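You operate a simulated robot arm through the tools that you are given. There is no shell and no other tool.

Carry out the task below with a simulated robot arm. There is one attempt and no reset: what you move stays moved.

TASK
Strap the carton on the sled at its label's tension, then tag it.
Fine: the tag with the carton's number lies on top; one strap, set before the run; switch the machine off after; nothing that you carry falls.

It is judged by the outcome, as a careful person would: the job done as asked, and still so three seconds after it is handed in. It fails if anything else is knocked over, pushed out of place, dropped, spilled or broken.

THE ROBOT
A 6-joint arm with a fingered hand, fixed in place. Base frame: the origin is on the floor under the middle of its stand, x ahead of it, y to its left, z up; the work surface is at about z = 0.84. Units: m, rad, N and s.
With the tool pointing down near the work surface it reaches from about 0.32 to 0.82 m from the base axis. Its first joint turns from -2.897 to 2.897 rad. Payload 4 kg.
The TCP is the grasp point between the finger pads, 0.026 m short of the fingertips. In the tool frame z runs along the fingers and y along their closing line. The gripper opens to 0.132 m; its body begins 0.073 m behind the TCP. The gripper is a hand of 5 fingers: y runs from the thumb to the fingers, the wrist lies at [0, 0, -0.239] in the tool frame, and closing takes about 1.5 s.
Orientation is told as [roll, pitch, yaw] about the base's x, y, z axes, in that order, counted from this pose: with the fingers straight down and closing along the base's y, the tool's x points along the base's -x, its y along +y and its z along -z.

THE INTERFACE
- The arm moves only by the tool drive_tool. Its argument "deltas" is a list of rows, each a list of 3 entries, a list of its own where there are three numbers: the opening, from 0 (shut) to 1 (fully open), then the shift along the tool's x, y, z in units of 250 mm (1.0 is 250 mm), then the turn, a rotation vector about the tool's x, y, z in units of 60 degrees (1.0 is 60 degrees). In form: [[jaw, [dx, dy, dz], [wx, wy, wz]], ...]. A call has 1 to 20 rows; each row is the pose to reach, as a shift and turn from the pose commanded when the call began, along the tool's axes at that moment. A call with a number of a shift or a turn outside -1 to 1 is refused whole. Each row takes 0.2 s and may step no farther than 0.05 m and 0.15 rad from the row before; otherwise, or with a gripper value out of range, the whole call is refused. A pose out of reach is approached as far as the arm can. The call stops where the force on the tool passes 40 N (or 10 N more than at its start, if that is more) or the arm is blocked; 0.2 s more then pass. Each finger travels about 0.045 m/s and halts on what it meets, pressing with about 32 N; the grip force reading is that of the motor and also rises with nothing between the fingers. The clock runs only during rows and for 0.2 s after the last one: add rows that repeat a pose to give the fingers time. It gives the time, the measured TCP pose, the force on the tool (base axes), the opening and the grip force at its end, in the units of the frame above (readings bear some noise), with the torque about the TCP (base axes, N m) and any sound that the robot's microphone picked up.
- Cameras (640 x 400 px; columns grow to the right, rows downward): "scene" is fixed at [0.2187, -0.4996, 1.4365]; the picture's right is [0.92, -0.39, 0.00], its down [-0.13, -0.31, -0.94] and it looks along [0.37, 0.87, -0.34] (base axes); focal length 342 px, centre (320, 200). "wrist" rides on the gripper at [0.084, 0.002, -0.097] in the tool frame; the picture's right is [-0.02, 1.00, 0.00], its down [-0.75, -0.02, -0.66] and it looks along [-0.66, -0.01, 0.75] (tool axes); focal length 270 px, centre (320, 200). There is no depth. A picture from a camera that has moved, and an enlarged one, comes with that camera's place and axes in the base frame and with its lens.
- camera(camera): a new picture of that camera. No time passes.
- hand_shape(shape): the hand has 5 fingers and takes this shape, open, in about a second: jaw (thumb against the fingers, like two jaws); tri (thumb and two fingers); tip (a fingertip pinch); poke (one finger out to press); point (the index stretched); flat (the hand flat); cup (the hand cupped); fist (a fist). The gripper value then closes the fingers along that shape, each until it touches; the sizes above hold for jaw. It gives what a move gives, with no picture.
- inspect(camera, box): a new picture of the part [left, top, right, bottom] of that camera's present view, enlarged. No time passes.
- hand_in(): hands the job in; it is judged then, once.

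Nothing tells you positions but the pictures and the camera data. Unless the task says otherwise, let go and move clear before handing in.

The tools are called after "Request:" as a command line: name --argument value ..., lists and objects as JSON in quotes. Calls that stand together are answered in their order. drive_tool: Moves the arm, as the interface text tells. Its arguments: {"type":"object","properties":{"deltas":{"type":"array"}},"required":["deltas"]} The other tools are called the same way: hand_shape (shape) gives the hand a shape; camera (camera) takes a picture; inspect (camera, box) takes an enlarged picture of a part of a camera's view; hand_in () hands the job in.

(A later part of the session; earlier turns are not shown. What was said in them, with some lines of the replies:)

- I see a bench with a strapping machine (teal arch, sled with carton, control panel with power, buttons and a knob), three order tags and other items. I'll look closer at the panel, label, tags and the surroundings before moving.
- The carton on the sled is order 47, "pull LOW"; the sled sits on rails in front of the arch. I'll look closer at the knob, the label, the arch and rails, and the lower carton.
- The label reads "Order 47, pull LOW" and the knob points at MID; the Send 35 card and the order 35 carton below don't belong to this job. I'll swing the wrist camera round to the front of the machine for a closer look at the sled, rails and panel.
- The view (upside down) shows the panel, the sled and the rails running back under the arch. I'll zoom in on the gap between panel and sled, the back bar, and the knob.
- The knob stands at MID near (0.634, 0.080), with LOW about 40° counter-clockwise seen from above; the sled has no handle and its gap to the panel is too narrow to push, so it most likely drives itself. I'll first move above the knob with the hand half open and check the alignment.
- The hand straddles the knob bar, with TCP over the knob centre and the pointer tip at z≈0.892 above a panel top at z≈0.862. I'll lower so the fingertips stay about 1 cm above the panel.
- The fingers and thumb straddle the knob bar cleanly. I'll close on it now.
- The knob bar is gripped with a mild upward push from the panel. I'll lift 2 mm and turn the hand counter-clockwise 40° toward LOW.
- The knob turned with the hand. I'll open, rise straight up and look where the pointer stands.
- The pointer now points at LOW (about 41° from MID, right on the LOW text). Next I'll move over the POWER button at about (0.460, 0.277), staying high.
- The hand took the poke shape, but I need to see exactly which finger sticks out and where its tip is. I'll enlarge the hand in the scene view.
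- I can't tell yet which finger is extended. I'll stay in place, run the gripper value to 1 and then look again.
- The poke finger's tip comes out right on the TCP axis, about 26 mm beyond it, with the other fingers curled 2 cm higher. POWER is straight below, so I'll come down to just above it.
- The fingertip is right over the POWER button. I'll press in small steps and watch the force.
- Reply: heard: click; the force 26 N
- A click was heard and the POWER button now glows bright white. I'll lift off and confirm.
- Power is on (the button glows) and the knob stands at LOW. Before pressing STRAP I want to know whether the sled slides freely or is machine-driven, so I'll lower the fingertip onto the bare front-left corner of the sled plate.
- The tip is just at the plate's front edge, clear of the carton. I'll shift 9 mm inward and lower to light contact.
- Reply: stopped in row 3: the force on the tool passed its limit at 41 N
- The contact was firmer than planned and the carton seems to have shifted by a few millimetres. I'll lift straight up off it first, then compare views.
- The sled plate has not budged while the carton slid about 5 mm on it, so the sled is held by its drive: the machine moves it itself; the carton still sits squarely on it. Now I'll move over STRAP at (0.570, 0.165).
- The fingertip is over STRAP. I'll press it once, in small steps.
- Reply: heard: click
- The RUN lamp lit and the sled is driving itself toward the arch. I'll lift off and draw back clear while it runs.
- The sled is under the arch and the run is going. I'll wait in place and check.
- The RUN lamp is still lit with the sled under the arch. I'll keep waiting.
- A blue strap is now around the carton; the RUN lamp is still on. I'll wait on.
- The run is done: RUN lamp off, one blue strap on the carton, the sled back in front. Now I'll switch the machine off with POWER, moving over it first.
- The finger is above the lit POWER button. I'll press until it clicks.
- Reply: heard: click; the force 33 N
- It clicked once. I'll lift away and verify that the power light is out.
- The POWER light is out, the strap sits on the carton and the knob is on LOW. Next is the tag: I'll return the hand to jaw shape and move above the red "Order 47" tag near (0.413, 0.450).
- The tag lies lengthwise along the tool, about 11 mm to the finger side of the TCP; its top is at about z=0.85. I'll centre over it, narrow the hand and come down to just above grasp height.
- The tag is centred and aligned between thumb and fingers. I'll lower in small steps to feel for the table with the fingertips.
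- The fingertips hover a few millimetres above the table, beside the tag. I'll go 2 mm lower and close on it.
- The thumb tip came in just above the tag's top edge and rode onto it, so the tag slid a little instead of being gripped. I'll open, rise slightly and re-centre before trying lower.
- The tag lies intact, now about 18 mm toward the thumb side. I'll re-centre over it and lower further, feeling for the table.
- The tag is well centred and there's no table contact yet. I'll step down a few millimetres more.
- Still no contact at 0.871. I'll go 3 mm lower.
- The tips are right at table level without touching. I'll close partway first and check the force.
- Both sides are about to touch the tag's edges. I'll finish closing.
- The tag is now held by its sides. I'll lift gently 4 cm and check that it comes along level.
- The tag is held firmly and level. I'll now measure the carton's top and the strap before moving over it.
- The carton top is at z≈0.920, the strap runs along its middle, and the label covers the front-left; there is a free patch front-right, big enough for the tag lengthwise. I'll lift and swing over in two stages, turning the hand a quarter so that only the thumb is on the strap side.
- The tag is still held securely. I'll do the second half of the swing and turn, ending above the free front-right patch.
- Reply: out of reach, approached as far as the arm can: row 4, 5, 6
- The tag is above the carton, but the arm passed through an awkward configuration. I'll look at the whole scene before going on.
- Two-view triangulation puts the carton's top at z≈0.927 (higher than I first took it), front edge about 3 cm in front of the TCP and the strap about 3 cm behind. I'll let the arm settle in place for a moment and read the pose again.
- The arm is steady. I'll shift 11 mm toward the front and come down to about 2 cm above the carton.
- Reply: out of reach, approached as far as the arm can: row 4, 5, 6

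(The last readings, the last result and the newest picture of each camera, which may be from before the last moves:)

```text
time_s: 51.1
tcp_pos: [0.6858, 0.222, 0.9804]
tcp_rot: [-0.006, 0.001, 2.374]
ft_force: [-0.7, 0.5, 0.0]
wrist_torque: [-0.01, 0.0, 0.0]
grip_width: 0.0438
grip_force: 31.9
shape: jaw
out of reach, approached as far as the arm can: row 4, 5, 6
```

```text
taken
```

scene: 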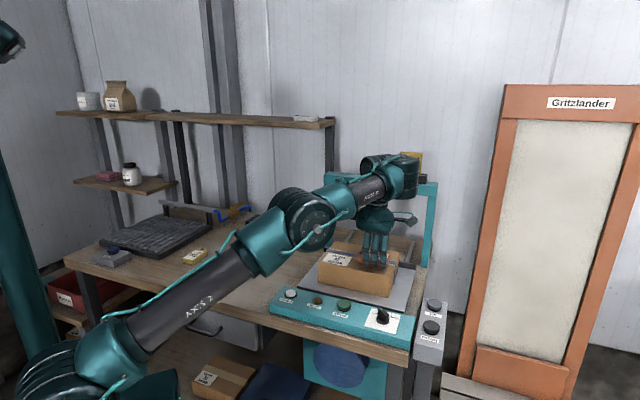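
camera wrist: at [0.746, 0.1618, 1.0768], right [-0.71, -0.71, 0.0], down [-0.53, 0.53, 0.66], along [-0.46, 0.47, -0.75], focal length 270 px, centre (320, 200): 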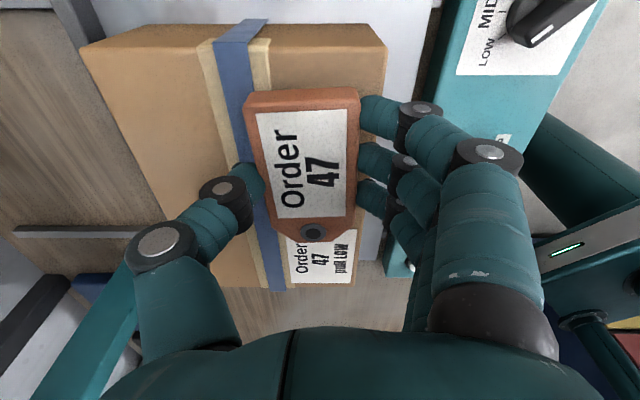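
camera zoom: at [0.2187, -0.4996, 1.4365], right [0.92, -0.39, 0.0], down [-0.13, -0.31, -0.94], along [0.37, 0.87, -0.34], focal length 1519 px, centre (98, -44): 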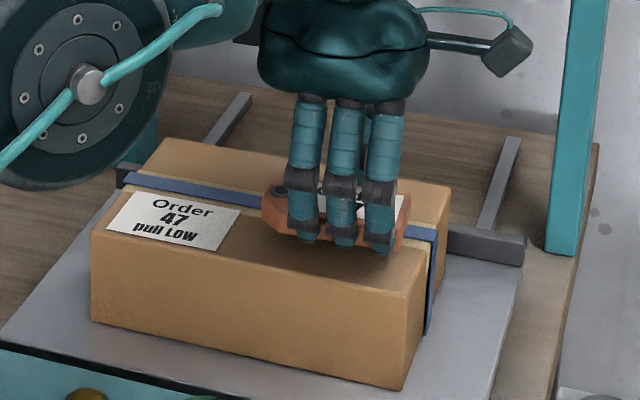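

The hand can't get lower in this arm configuration (the wrist ran past its turning limit on this side). I'll rise straight up again, then turn the hand back the other way so it arrives with the opposite half-turn, which is well within the joint range.

Request:
drive_tool --deltas '[[0.1, [0, 0, -0.05], [0, 0, 0]], [0.1, [0, 0, -0.12], [0, 0, 0]], [0.1, [0, 0, -0.19], [0, 0, 0]], [0.1, [0, -0.03, -0.26], [0, 0, 0]]]'

Request:
camera --camera "scene"

```text
time_s: 52.1
tcp_pos: [0.6918, 0.2272, 1.0443]
tcp_rot: [-0.007, 0.003, 2.374]
ft_force: [0.2, 0.0, -1.2]
wrist_torque: [-0.02, 0.0, -0.05]
grip_width: 0.0435
grip_force: 31.7
shape: jaw
```

```text
taken
```

scene: 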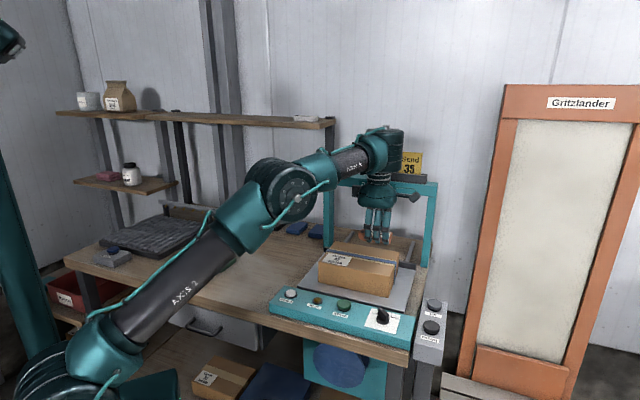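

The arm is clear. I'll retrace the swing back with the hand turning back, slowly.

Request:
drive_tool --deltas '[[0.1, [-0.087, 0.008, 0], [0, 0, 0.093]], [0.1, [-0.174, 0.017, 0], [0, 0, 0.186]], [0.1, [-0.261, 0.025, 0], [0, 0, 0.279]], [0.1, [-0.348, 0.033, 0], [0, 0, 0.372]], [0.1, [-0.436, 0.042, 0], [0, 0, 0.465]], [0.1, [-0.523, 0.05, 0], [0, 0, 0.558]], [0.1, [-0.61, 0.059, 0], [0, 0, 0.651]], [0.1, [-0.697, 0.067, 0], [0, 0, 0.744]], [0.1, [-0.697, 0.067, 0], [0, 0, 0.744]], [0.1, [-0.697, 0.067, 0], [0, 0, 0.744]]]'

Request:
camera --camera "scene"

Request:
camera --camera "wrist"

```text
time_s: 54.4
tcp_pos: [0.5764, 0.3468, 1.0608]
tcp_rot: [-0.005, -0.002, 1.594]
ft_force: [0.2, 1.3, -0.1]
wrist_torque: [-0.03, 0.01, -0.01]
grip_width: 0.0436
grip_force: 31.9
shape: jaw
out of reach, approached as far as the arm can: row 5, 6, 7, 8, 9, 10
```

```text
taken
```

scene: 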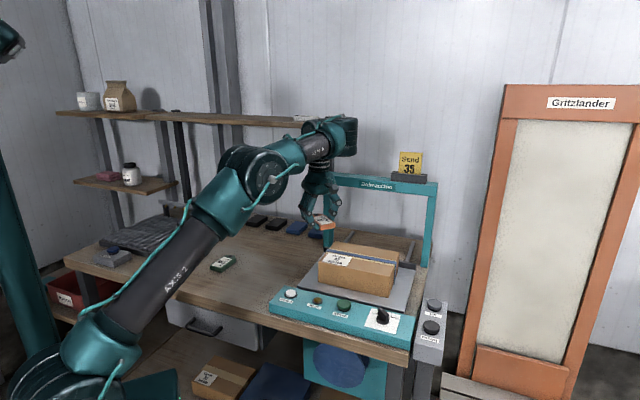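

```text
taken
camera wrist: at [0.5752, 0.2622, 1.1574], right [-1.0, 0.0, 0.0], down [-0.01, 0.75, 0.66], along [0.0, 0.66, -0.75], focal length 270 px, centre (320, 200)
```

wrist: 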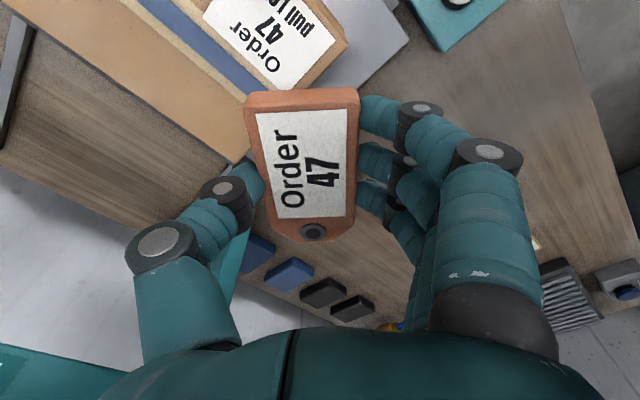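

The arm stayed in the bent-over configuration on the way back, so it must be turned the other way until the wrist unwinds. I'll do this high up over open space at the front right of the panel, turning the hand clockwise in stages while the tag stays gripped.

Request:
drive_tool --deltas '[[0.1, [0.092, -0.035, -0.04], [0, 0, 0.09]], [0.1, [0.183, -0.071, -0.08], [0, 0, 0.18]], [0.1, [0.275, -0.106, -0.12], [0, 0, 0.27]], [0.1, [0.366, -0.141, -0.16], [0, 0, 0.36]], [0.1, [0.458, -0.177, -0.2], [0, 0, 0.45]], [0.1, [0.55, -0.212, -0.2], [0, 0, 0.54]], [0.1, [0.641, -0.247, -0.2], [0, 0, 0.63]], [0.1, [0.733, -0.282, -0.2], [0, 0, 0.72]], [0.1, [0.824, -0.318, -0.2], [0, 0, 0.81]], [0.1, [0.916, -0.353, -0.2], [0, 0, 0.9]], [0.1, [0.916, -0.353, -0.2], [0, 0, 0.9]]]'

Request:
camera --camera "scene"

```text
time_s: 56.8
tcp_pos: [0.6676, 0.1199, 1.1121]
tcp_rot: [-0.001, -0.007, 0.652]
ft_force: [-0.1, -1.1, -0.3]
wrist_torque: [0.01, -0.03, 0.01]
grip_width: 0.0434
grip_force: 32.3
shape: jaw
```

```text
taken
```

scene: 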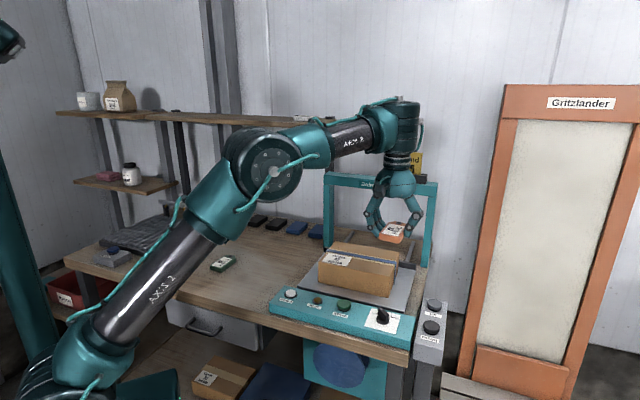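

The hand is over open space with the tag held. I'll keep turning clockwise on the spot.

Request:
drive_tool --deltas '[[0.1, [0, 0, 0], [0, 0, 0.12]], [0.1, [0, 0, 0], [0, 0, 0.24]], [0.1, [0, 0, 0], [0, 0, 0.36]], [0.1, [0, 0, 0], [0, 0, 0.48]], [0.1, [0, 0, 0], [0, 0, 0.6]], [0.1, [0, 0, 0], [0, 0, 0.72]], [0.1, [0, 0, 0], [0, 0, 0.84]], [0.1, [0, 0, 0], [0, 0, 0.96]], [0.1, [0, 0, 0], [0, 0, 0.96]]]'

Request:
camera --camera "scene"

```text
time_s: 58.8
tcp_pos: [0.6674, 0.1204, 1.1112]
tcp_rot: [0.005, -0.005, -0.354]
ft_force: [0.1, -0.3, -0.4]
wrist_torque: [0.0, 0.01, -0.01]
grip_width: 0.0433
grip_force: 31.8
shape: jaw
```

```text
taken
```

scene: 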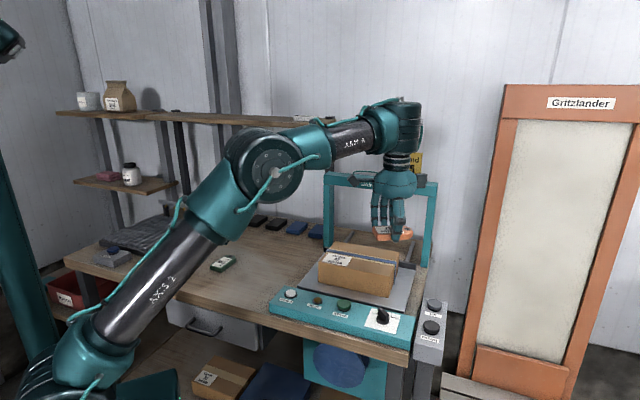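

Still steady with the tag in hand. I'll continue the clockwise turn and watch for the wrist limit.

Request:
drive_tool --deltas '[[0.1, [0, 0, 0], [0, 0, 0.1]], [0.1, [0, 0, 0], [0, 0, 0.2]], [0.1, [0, 0, 0], [0, 0, 0.3]], [0.1, [0, 0, 0], [0, 0, 0.4]], [0.1, [0, 0, 0], [0, 0, 0.5]], [0.1, [0, 0, 0], [0, 0, 0.6]], [0.1, [0, 0, 0], [0, 0, 0.7]], [0.1, [0, 0, 0], [0, 0, 0.8]], [0.1, [0, 0, 0], [0, 0, 0.9]]]'

Request:
camera --camera "scene"

```text
time_s: 60.8
tcp_pos: [0.667, 0.1208, 1.1116]
tcp_rot: [0.006, 0.001, -1.297]
ft_force: [1.0, 0.0, -0.3]
wrist_torque: [0.01, 0.02, 0.0]
grip_width: 0.0433
grip_force: 32.2
shape: jaw
```

```text
taken
```

scene: 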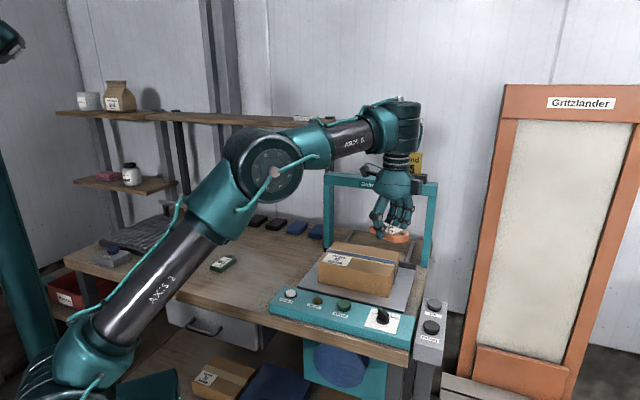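

The hand turned all the way without hitting a limit, and the arm is upright again in its plane. I'll now approach the carton from this side with the hand square to it, staying about 8 cm above, and check whether the pose is fully reached.

Request:
drive_tool --deltas '[[0.1, [0.066, 0.026, 0.0], [0, 0, -0.083]], [0.1, [0.132, 0.052, 0.0], [0, 0, -0.167]], [0.1, [0.198, 0.078, 0.05], [0, 0, -0.25]], [0.1, [0.264, 0.105, 0.12], [0, 0, -0.333]], [0.1, [0.33, 0.131, 0.2], [0, 0, -0.417]], [0.1, [0.396, 0.157, 0.286], [0, 0, -0.5]], [0.1, [0.396, 0.157, 0.286], [0, 0, -0.5]]]'

Request:
camera --camera "scene"

Request:
camera --camera "wrist"

```text
time_s: 62.4
tcp_pos: [0.6763, 0.2267, 1.0395]
tcp_rot: [0.009, -0.004, -0.77]
ft_force: [0.7, -0.3, -0.9]
wrist_torque: [0.0, 0.05, -0.02]
grip_width: 0.0435
grip_force: 32.0
shape: jaw
```

```text
taken
```

scene: 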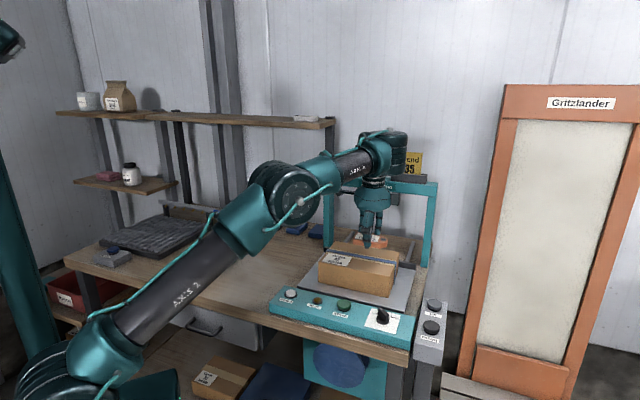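

```text
taken
camera wrist: at [0.6169, 0.2869, 1.1353], right [0.71, 0.7, 0.01], down [0.52, -0.54, 0.66], along [0.47, -0.47, -0.75], focal length 270 px, centre (320, 200)
```

wrist: 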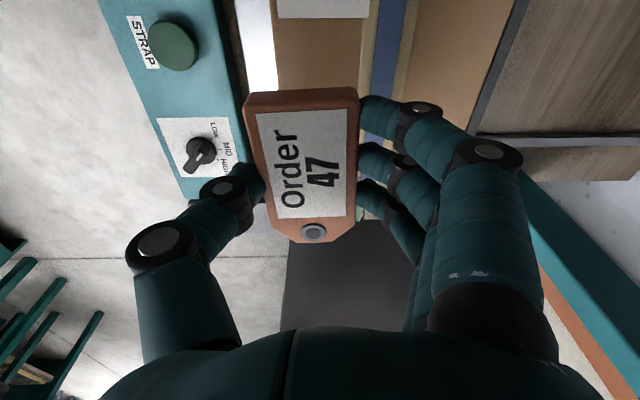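

The pose was reached, but the arm is still in the bent-over configuration, which I know stops about 2 cm short of the carton's front half. I'll go back over open space and keep turning clockwise past the point reached before, which should hit the wrist's other limit and let it unwind to the normal configuration.

Request:
drive_tool --deltas '[[0.1, [-0.02, -0.03, -0.12], [0, 0, 0.05]], [0.1, [-0.07, -0.09, -0.24], [0, 0, 0.15]], [0.1, [-0.13, -0.16, -0.36], [0, 0, 0.26]], [0.1, [-0.18, -0.22, -0.36], [0, 0, 0.37]], [0.1, [-0.23, -0.28, -0.36], [0, 0, 0.48]], [0.1, [-0.28, -0.34, -0.36], [0, 0, 0.59]], [0.1, [-0.326, -0.39, -0.36], [0, 0, 0.697]], [0.1, [-0.326, -0.39, -0.36], [0, 0, 0.697]]]'

Request:
camera --camera "scene"

```text
time_s: 64.2
tcp_pos: [0.6677, 0.1012, 1.1304]
tcp_rot: [0.006, 0.003, -1.504]
ft_force: [0.3, -0.1, 0.0]
wrist_torque: [0.0, -0.01, -0.01]
grip_width: 0.0435
grip_force: 32.2
shape: jaw
```

```text
taken
```

scene: 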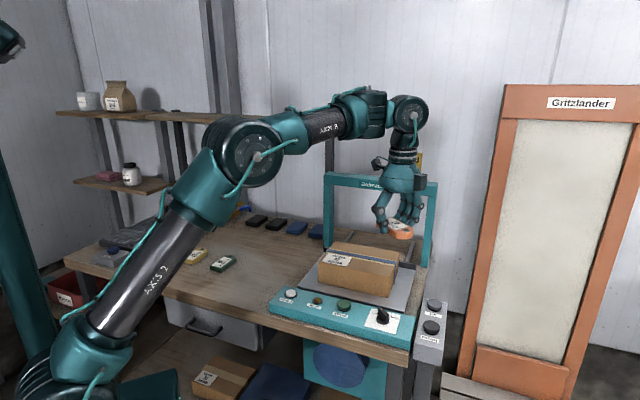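

The wrist has unwound: the joint cap faces the camera again as in the normal configuration, and the tag is still held. Now I'll approach the carton again from this side.

Request:
drive_tool --deltas '[[0.1, [0.071, 0.011, 0.0], [0, 0, -0.1]], [0.1, [0.142, 0.021, 0.04], [0, 0, -0.2]], [0.1, [0.213, 0.032, 0.1], [0, 0, -0.3]], [0.1, [0.285, 0.043, 0.16], [0, 0, -0.4]], [0.1, [0.356, 0.054, 0.22], [0, 0, -0.5]], [0.1, [0.427, 0.064, 0.29], [0, 0, -0.6]], [0.1, [0.498, 0.075, 0.36], [0, 0, -0.698]], [0.1, [0.498, 0.075, 0.36], [0, 0, -0.698]]]'

Request:
camera --camera "scene"

Request:
camera --camera "wrist"

```text
time_s: 66.0
tcp_pos: [0.6784, 0.2258, 1.0402]
tcp_rot: [0.006, -0.003, -0.769]
ft_force: [-1.1, 0.8, -0.5]
wrist_torque: [0.0, 0.0, -0.01]
grip_width: 0.0434
grip_force: 31.9
shape: jaw
```

```text
taken
```

scene: 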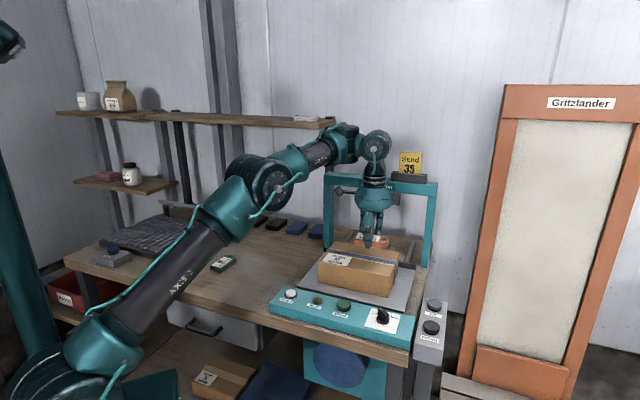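

```text
taken
camera wrist: at [0.6184, 0.2859, 1.1356], right [0.71, 0.7, 0.01], down [0.53, -0.54, 0.66], along [0.47, -0.47, -0.75], focal length 270 px, centre (320, 200)
```

wrist: 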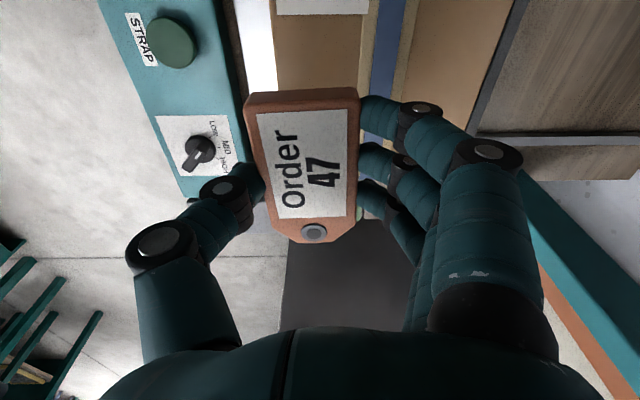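

The arm is in its normal configuration and square to the carton. I'll check the alignment over the top before descending.

Request:
inspect --camera "wrist" --box '[220, 0, 440, 140]'

Request:
inspect --camera "scene" --box '[320, 200, 420, 300]'

```text
2.86 times, centred on (330, 70) of wrist
camera zoom: at [0.6184, 0.2859, 1.1356], right [0.71, 0.7, 0.01], down [0.53, -0.54, 0.66], along [0.47, -0.47, -0.75], focal length 772 px, centre (291, 571)
```

zoom: 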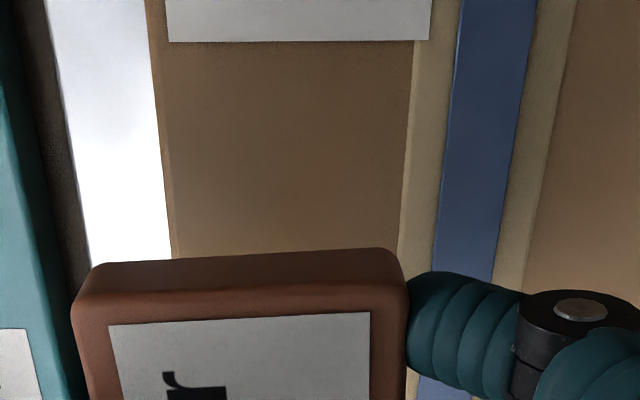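

```text
4.00 times, centred on (370, 250) of scene
camera zoom: at [0.2187, -0.4996, 1.4365], right [0.92, -0.39, 0.0], down [-0.13, -0.31, -0.94], along [0.37, 0.87, -0.34], focal length 1367 px, centre (120, 0)
```

zoom: 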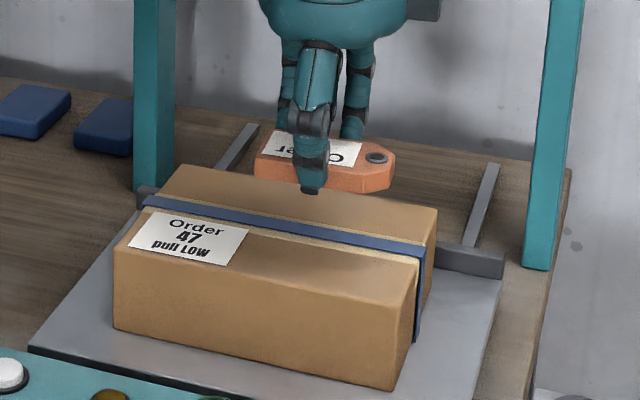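

The front patch is free: the tag will land between the carton's front edge and the strap, with about 13 mm to the label and 12 mm to the right edge. I'll shift 3 mm toward the strap and descend to about 2 cm above the top.

Request:
drive_tool --deltas '[[0.1, [0, 0.012, 0.05], [0, 0, 0]], [0.1, [0, 0.012, 0.1], [0, 0, 0]], [0.1, [0, 0.012, 0.15], [0, 0, 0]], [0.1, [0, 0.012, 0.2], [0, 0, 0]], [0.1, [0, 0.012, 0.25], [0, 0, 0]]]'

Request:
camera --camera "wrist"

Request:
inspect --camera "scene" --box '[320, 210, 420, 300]'

```text
time_s: 67.2
tcp_pos: [0.6838, 0.2304, 0.9794]
tcp_rot: [0.004, -0.002, -0.772]
ft_force: [-0.8, 0.2, -0.1]
wrist_torque: [-0.01, 0.01, -0.01]
grip_width: 0.0434
grip_force: 32.3
shape: jaw
out of reach, approached as far as the arm can: row 5
```

```text
taken
camera wrist: at [0.6244, 0.2898, 1.0755], right [0.71, 0.7, 0.0], down [0.53, -0.54, 0.66], along [0.47, -0.47, -0.75], focal length 270 px, centre (320, 200)
```

wrist: 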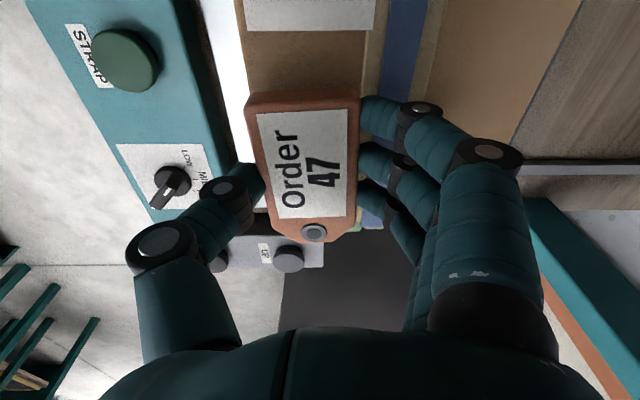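

```text
4.44 times, centred on (370, 255) of scene
camera zoom: at [0.2187, -0.4996, 1.4365], right [0.92, -0.39, 0.0], down [-0.13, -0.31, -0.94], along [0.37, 0.87, -0.34], focal length 1519 px, centre (98, -44)
```

zoom: 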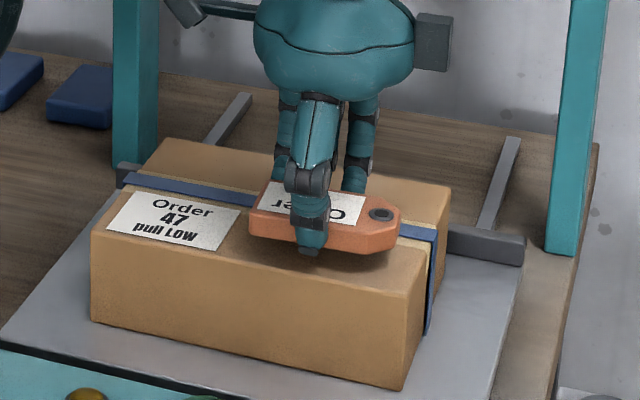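

The descent stopped about 2 cm above the top again at the same reach limit. I'll look at the arm's posture.

Request:
camera --camera "scene"

Request:
inspect --camera "scene" --box '[220, 100, 440, 240]'

```text
taken
```

scene: 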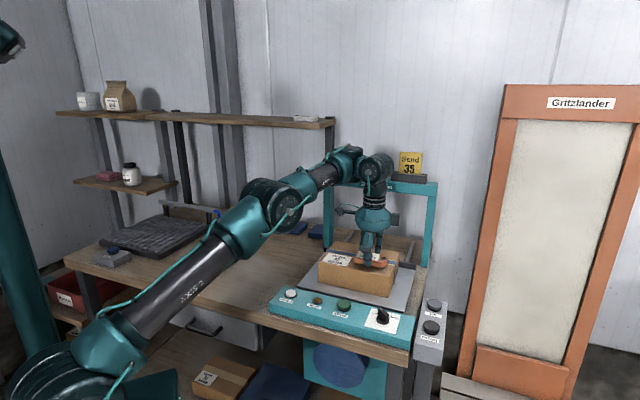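

```text
2.86 times, centred on (330, 170) of scene
camera zoom: at [0.2187, -0.4996, 1.4365], right [0.92, -0.39, 0.0], down [-0.13, -0.31, -0.94], along [0.37, 0.87, -0.34], focal length 976 px, centre (291, 286)
```

zoom: 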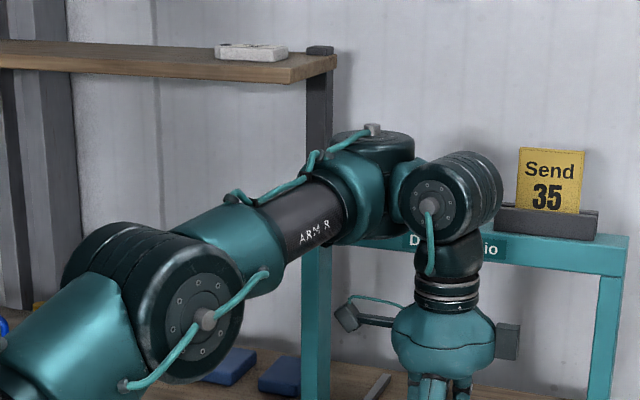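

I now understand the posture: the arm crossed a singular point (level forearm) while turning, and the wrist swung sideways. I'll rise straight up to force it straight again, and then descend purely vertically without any turning.

Request:
drive_tool --deltas '[[0.1, [0, 0, -0.09], [0, 0, 0]], [0.1, [0, 0, -0.19], [0, 0, 0]], [0.1, [0, 0, -0.29], [0, 0, 0]], [0.1, [0, 0, -0.39], [0, 0, 0]], [0.1, [0, 0, -0.49], [0, 0, 0]], [0.1, [0, 0, -0.56], [0, 0, 0]], [0.1, [0, 0, -0.56], [0, 0, 0]]]'

Request:
inspect --camera "scene" --box '[200, 80, 440, 260]'

Request:
inspect --camera "wrist" --box '[220, 0, 440, 140]'

```text
time_s: 68.8
tcp_pos: [0.682, 0.2291, 1.1179]
tcp_rot: [0.006, -0.004, -0.771]
ft_force: [0.3, -0.2, -0.2]
wrist_torque: [-0.04, -0.04, 0.03]
grip_width: 0.0433
grip_force: 31.6
shape: jaw
```

```text
2.22 times, centred on (320, 170) of scene
camera zoom: at [0.2187, -0.4996, 1.4365], right [0.92, -0.39, 0.0], down [-0.13, -0.31, -0.94], along [0.37, 0.87, -0.34], focal length 759 px, centre (320, 267)
```

zoom: 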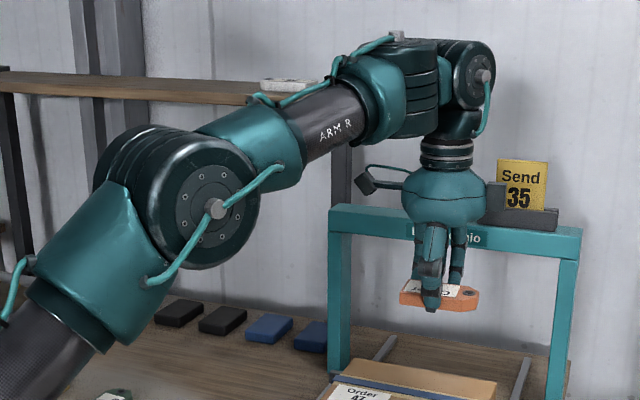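

```text
2.86 times, centred on (330, 70) of wrist
camera zoom: at [0.623, 0.2886, 1.214], right [0.71, 0.7, 0.01], down [0.52, -0.54, 0.66], along [0.47, -0.47, -0.75], focal length 772 px, centre (291, 571)
```

zoom: 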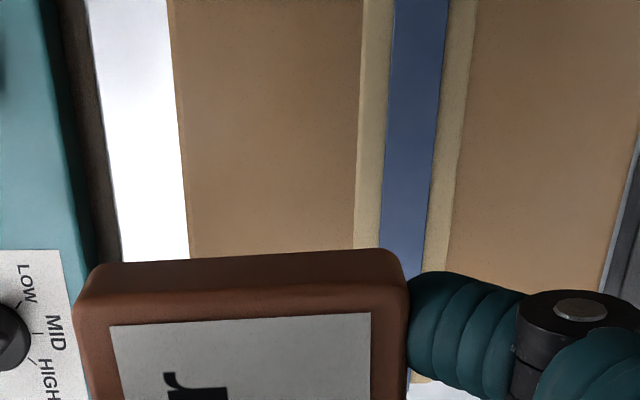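

The forearm is straight again and the position over the front patch is right (5 mm inside the front edge, 18 mm in front of the strap). Now a purely vertical descent.

Request:
drive_tool --deltas '[[0.1, [0, 0, 0.07], [0, 0, 0]], [0.1, [0, 0, 0.14], [0, 0, 0]], [0.1, [0, 0, 0.21], [0, 0, 0]], [0.1, [0, 0, 0.28], [0, 0, 0]], [0.1, [0, 0, 0.35], [0, 0, 0]], [0.1, [0, 0, 0.42], [0, 0, 0]], [0.1, [0, 0, 0.49], [0, 0, 0]], [0.1, [0, 0, 0.55], [0, 0, 0]]]'

Request:
inspect --camera "scene" --box '[200, 100, 440, 280]'

Request:
camera --camera "wrist"

```text
time_s: 70.5
tcp_pos: [0.6848, 0.2292, 0.9824]
tcp_rot: [0.006, -0.004, -0.772]
ft_force: [-0.4, -0.2, 0.4]
wrist_torque: [0.03, -0.02, -0.02]
grip_width: 0.0431
grip_force: 31.4
shape: jaw
```

```text
2.22 times, centred on (320, 190) of scene
camera zoom: at [0.2187, -0.4996, 1.4365], right [0.92, -0.39, 0.0], down [-0.13, -0.31, -0.94], along [0.37, 0.87, -0.34], focal length 759 px, centre (320, 222)
```

zoom: 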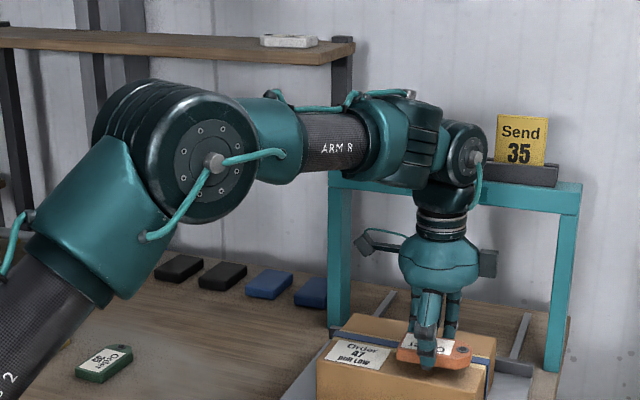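

```text
taken
camera wrist: at [0.6248, 0.2892, 1.0782], right [0.71, 0.7, 0.01], down [0.52, -0.54, 0.66], along [0.47, -0.47, -0.75], focal length 270 px, centre (320, 200)
```

wrist: 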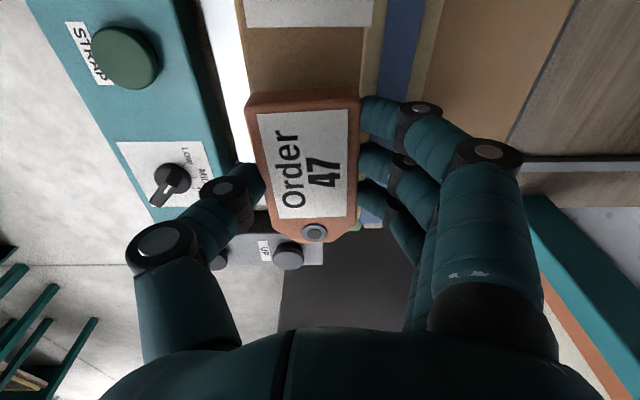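

No reach problem this time; the arm is in its proper posture 2.5 cm above the carton. One more alignment check, then the last bit.

Request:
inspect --camera "wrist" --box '[210, 0, 430, 140]'

Request:
inspect --camera "scene" --box '[330, 215, 420, 295]'

```text
2.86 times, centred on (320, 70) of wrist
camera zoom: at [0.6248, 0.2892, 1.0782], right [0.71, 0.7, 0.01], down [0.52, -0.54, 0.66], along [0.47, -0.47, -0.75], focal length 772 px, centre (320, 571)
```

zoom: 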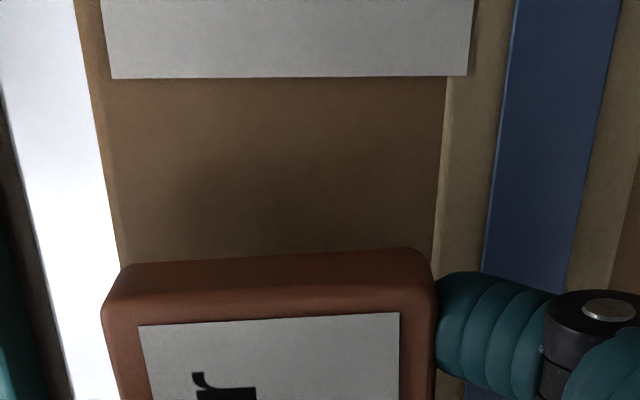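

```text
5.00 times, centred on (375, 255) of scene
camera zoom: at [0.2187, -0.4996, 1.4365], right [0.92, -0.39, 0.0], down [-0.13, -0.31, -0.94], along [0.37, 0.87, -0.34], focal length 1708 px, centre (45, -75)
```

zoom: 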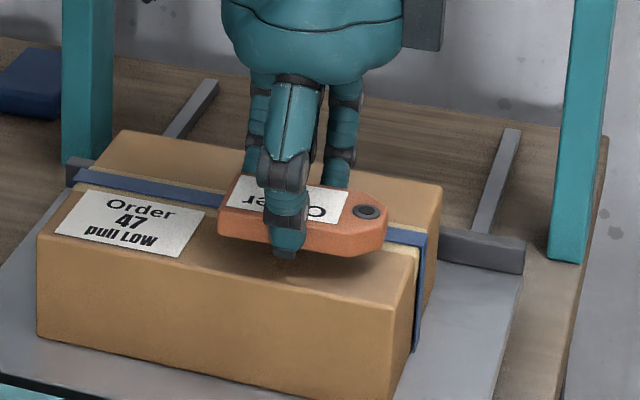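

The tag would land 8 mm inside the front edge and 15 mm from the strap; I'll shift 4 mm forward so the fingers clear the strap, and lower to just above contact.

Request:
drive_tool --deltas '[[0.1, [0, -0.016, 0.0], [0, 0, 0]], [0.1, [0, -0.016, 0.03], [0, 0, 0]], [0.1, [0, -0.016, 0.06], [0, 0, 0]], [0.1, [0, -0.016, 0.084], [0, 0, 0]]]'

Request:
inspect --camera "scene" --box '[340, 225, 410, 285]'

Request:
inspect --camera "wrist" --box '[210, 0, 430, 140]'

```text
time_s: 71.5
tcp_pos: [0.6812, 0.2258, 0.9634]
tcp_rot: [0.009, -0.003, -0.773]
ft_force: [-1.6, -1.3, 10.0]
wrist_torque: [-0.12, 0.11, 0.03]
grip_width: 0.0433
grip_force: 32.0
shape: jaw
```

```text
6.67 times, centred on (375, 255) of scene
camera zoom: at [0.2187, -0.4996, 1.4365], right [0.92, -0.39, 0.0], down [-0.13, -0.31, -0.94], along [0.37, 0.87, -0.34], focal length 2278 px, centre (-47, -167)
```

zoom: 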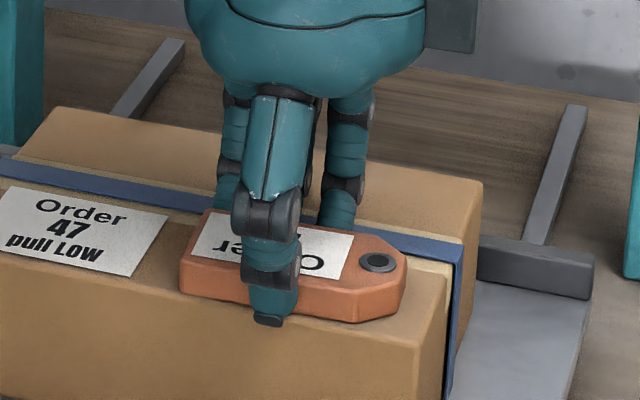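

```text
2.86 times, centred on (320, 70) of wrist
camera zoom: at [0.6218, 0.2856, 1.0577], right [0.71, 0.7, 0.01], down [0.52, -0.54, 0.66], along [0.47, -0.47, -0.75], focal length 772 px, centre (320, 571)
```

zoom: 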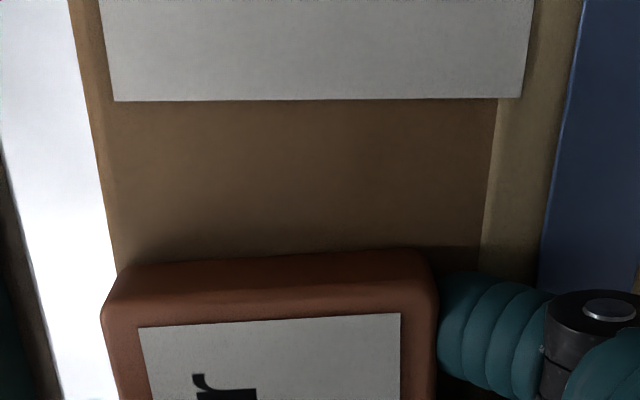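

The tag has touched down (about 10 N), lying flat just inside the front edge. I'll ease off half a millimetre, open the fingers a little, and look before lifting.

Request:
drive_tool --deltas '[[0.1, [0, 0, -0.002], [0, 0, 0]], [0.34, [0, 0, -0.002], [0, 0, 0]], [0.37, [0, 0, -0.002], [0, 0, 0]], [0.4, [0, 0, -0.002], [0, 0, 0]], [0.43, [0, 0, -0.002], [0, 0, 0]], [0.45, [0, 0, -0.002], [0, 0, 0]], [0.45, [0, 0, -0.002], [0, 0, 0]]]'

Request:
inspect --camera "scene" --box '[340, 225, 410, 285]'

Request:
camera --camera "wrist"

```text
time_s: 73.2
tcp_pos: [0.6821, 0.2264, 0.9624]
tcp_rot: [0.007, -0.004, -0.771]
ft_force: [-2.0, -0.7, 5.5]
wrist_torque: [0.16, -0.07, 0.05]
grip_width: 0.0574
grip_force: 0.0
shape: jaw
```

```text
6.67 times, centred on (375, 255) of scene
camera zoom: at [0.2187, -0.4996, 1.4365], right [0.92, -0.39, 0.0], down [-0.13, -0.31, -0.94], along [0.37, 0.87, -0.34], focal length 2278 px, centre (-47, -167)
```

zoom: 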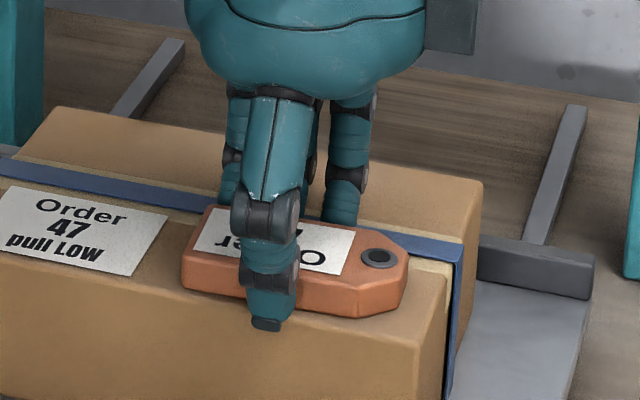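

```text
taken
camera wrist: at [0.6219, 0.2858, 1.0571], right [0.71, 0.7, 0.01], down [0.52, -0.54, 0.66], along [0.47, -0.47, -0.75], focal length 270 px, centre (320, 200)
```

wrist: 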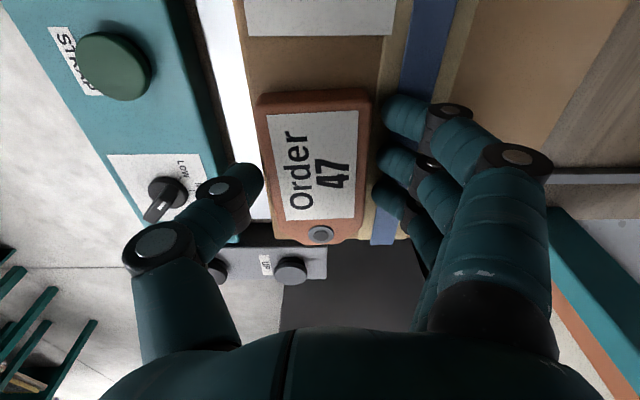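

The tag is released and lying flat beside the strap, with thumb and fingers clear of its sides. I'll lift straight up slowly.

Request:
drive_tool --deltas '[[0.45, [0, 0, -0.015], [0, 0, 0]], [0.45, [0, 0, -0.04], [0, 0, 0]], [0.45, [0, 0, -0.09], [0, 0, 0]], [0.45, [0, 0, -0.17], [0, 0, 0]], [0.45, [0, 0, -0.26], [0, 0, 0]]]'

Request:
inspect --camera "scene" --box '[320, 215, 420, 295]'

Request:
camera --camera "wrist"

```text
time_s: 74.3
tcp_pos: [0.6822, 0.2268, 1.0263]
tcp_rot: [0.007, -0.004, -0.772]
ft_force: [-0.8, -0.3, 0.0]
wrist_torque: [-0.02, 0.01, -0.01]
grip_width: 0.0586
grip_force: 0.1
shape: jaw
```

```text
5.00 times, centred on (370, 255) of scene
camera zoom: at [0.2187, -0.4996, 1.4365], right [0.92, -0.39, 0.0], down [-0.13, -0.31, -0.94], along [0.37, 0.87, -0.34], focal length 1708 px, centre (70, -75)
```

zoom: 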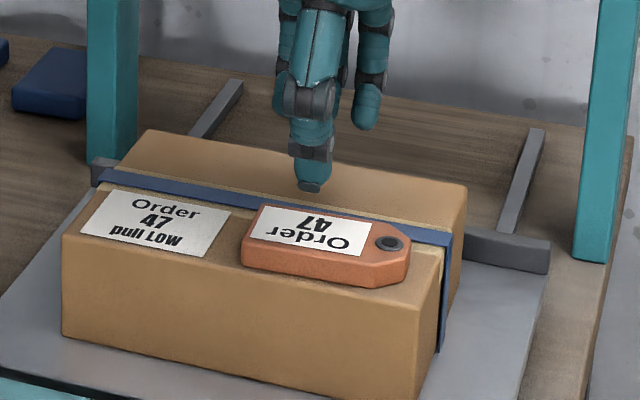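

```text
taken
camera wrist: at [0.6215, 0.2863, 1.1217], right [0.71, 0.7, 0.01], down [0.52, -0.54, 0.66], along [0.47, -0.47, -0.75], focal length 270 px, centre (320, 200)
```

wrist: 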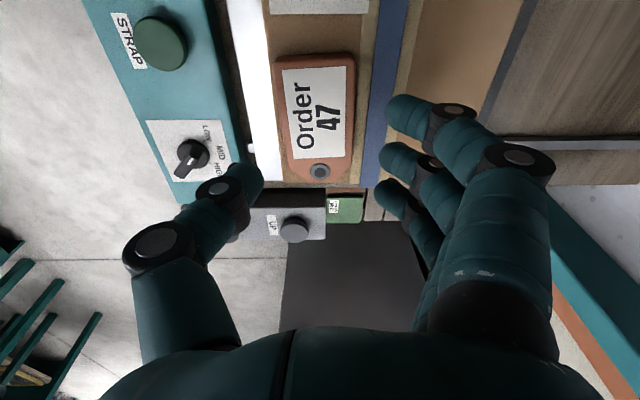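

The order 47 tag lies flat, face up on the carton beside the strap. I'll rise and draw the arm back clear, then check everything.

Request:
drive_tool --deltas '[[0.45, [0, 0, -0.1], [0, 0, 0]], [0.45, [0, 0, -0.2], [0, 0, 0]], [0.45, [0.05, -0.1, -0.28], [0, 0, 0]], [0.45, [0.11, -0.21, -0.34], [0, 0, 0]], [0.45, [0.165, -0.32, -0.36], [0, 0, 0]], [0.45, [0.22, -0.425, -0.36], [0, 0, 0]], [0.45, [0.276, -0.531, -0.36], [0, 0, 0]], [0.45, [0.276, -0.531, -0.36], [0, 0, 0]]]'

Request:
camera --camera "scene"

Request:
inspect --camera "scene" --box '[260, 220, 460, 350]'

Request:
inspect --camera "scene" --box '[350, 285, 450, 345]'

```text
time_s: 76.2
tcp_pos: [0.5381, 0.1783, 1.1149]
tcp_rot: [0.006, -0.005, -0.773]
ft_force: [-0.2, 0.7, -0.5]
wrist_torque: [0.01, 0.0, -0.03]
grip_width: 0.0585
grip_force: 0.0
shape: jaw
```

```text
taken
```

scene: 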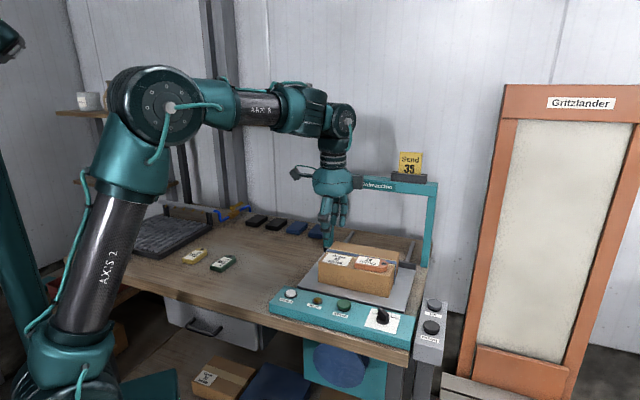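

```text
3.08 times, centred on (360, 285) of scene
camera zoom: at [0.2187, -0.4996, 1.4365], right [0.92, -0.39, 0.0], down [-0.13, -0.31, -0.94], along [0.37, 0.87, -0.34], focal length 1051 px, centre (197, -62)
```

zoom: 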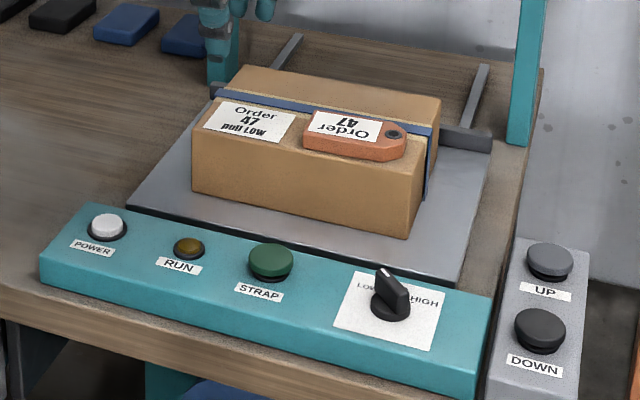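

```text
6.40 times, centred on (400, 315) of scene
camera zoom: at [0.2187, -0.4996, 1.4365], right [0.92, -0.39, 0.0], down [-0.13, -0.31, -0.94], along [0.37, 0.87, -0.34], focal length 2187 px, centre (-192, -536)
```

zoom: 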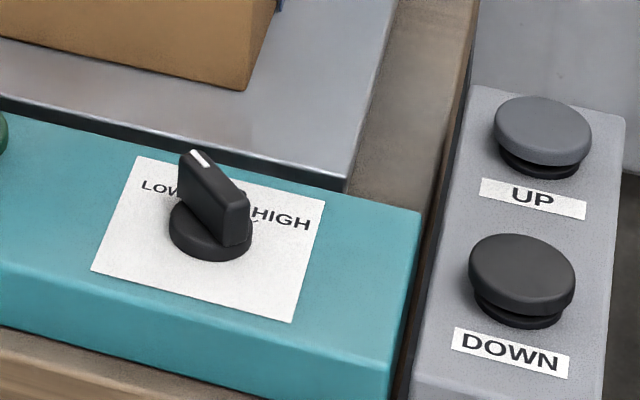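

The carton is strapped once at LOW, the tag 47 lies flat on top, POWER and RUN are dark, nothing else has been disturbed and the arm is clear. I'll hand in the job.

Request:
hand_in

```text
The job is handed in.
```

The order 47 carton has one strap, run with the tension set to LOW as its label says. The order 47 tag lies flat, face up on top of it. I handed the job in; no verdict came back.

- **Tension:** I turned the knob from MID to LOW before switching on. It still points at LOW.
- **Run:** I pressed STRAP once. The sled drove under the arch by itself, the strap went on, and the sled came back with the RUN lamp out.
- **Power:** I switched the machine off after the run, and the POWER light is out.
- **Tag:** It sits on the front-right of the top, in front of the strap and clear of the carton's label. It was not dropped at any point.

- **Carton nudged:** Before the run, while testing whether the sled slid freely, I pushed the carton about 5 mm along the sled. After the run it stood where it had been at the start, within what the camera can show.
- **First grip missed:** On my first try at the tag, the thumb rode up onto it and it slid about 2 cm on the bench. I regripped it properly before lifting.

In the last pictures, the other two tags, the "Send 35" card and the rest of the bench were where they had been.
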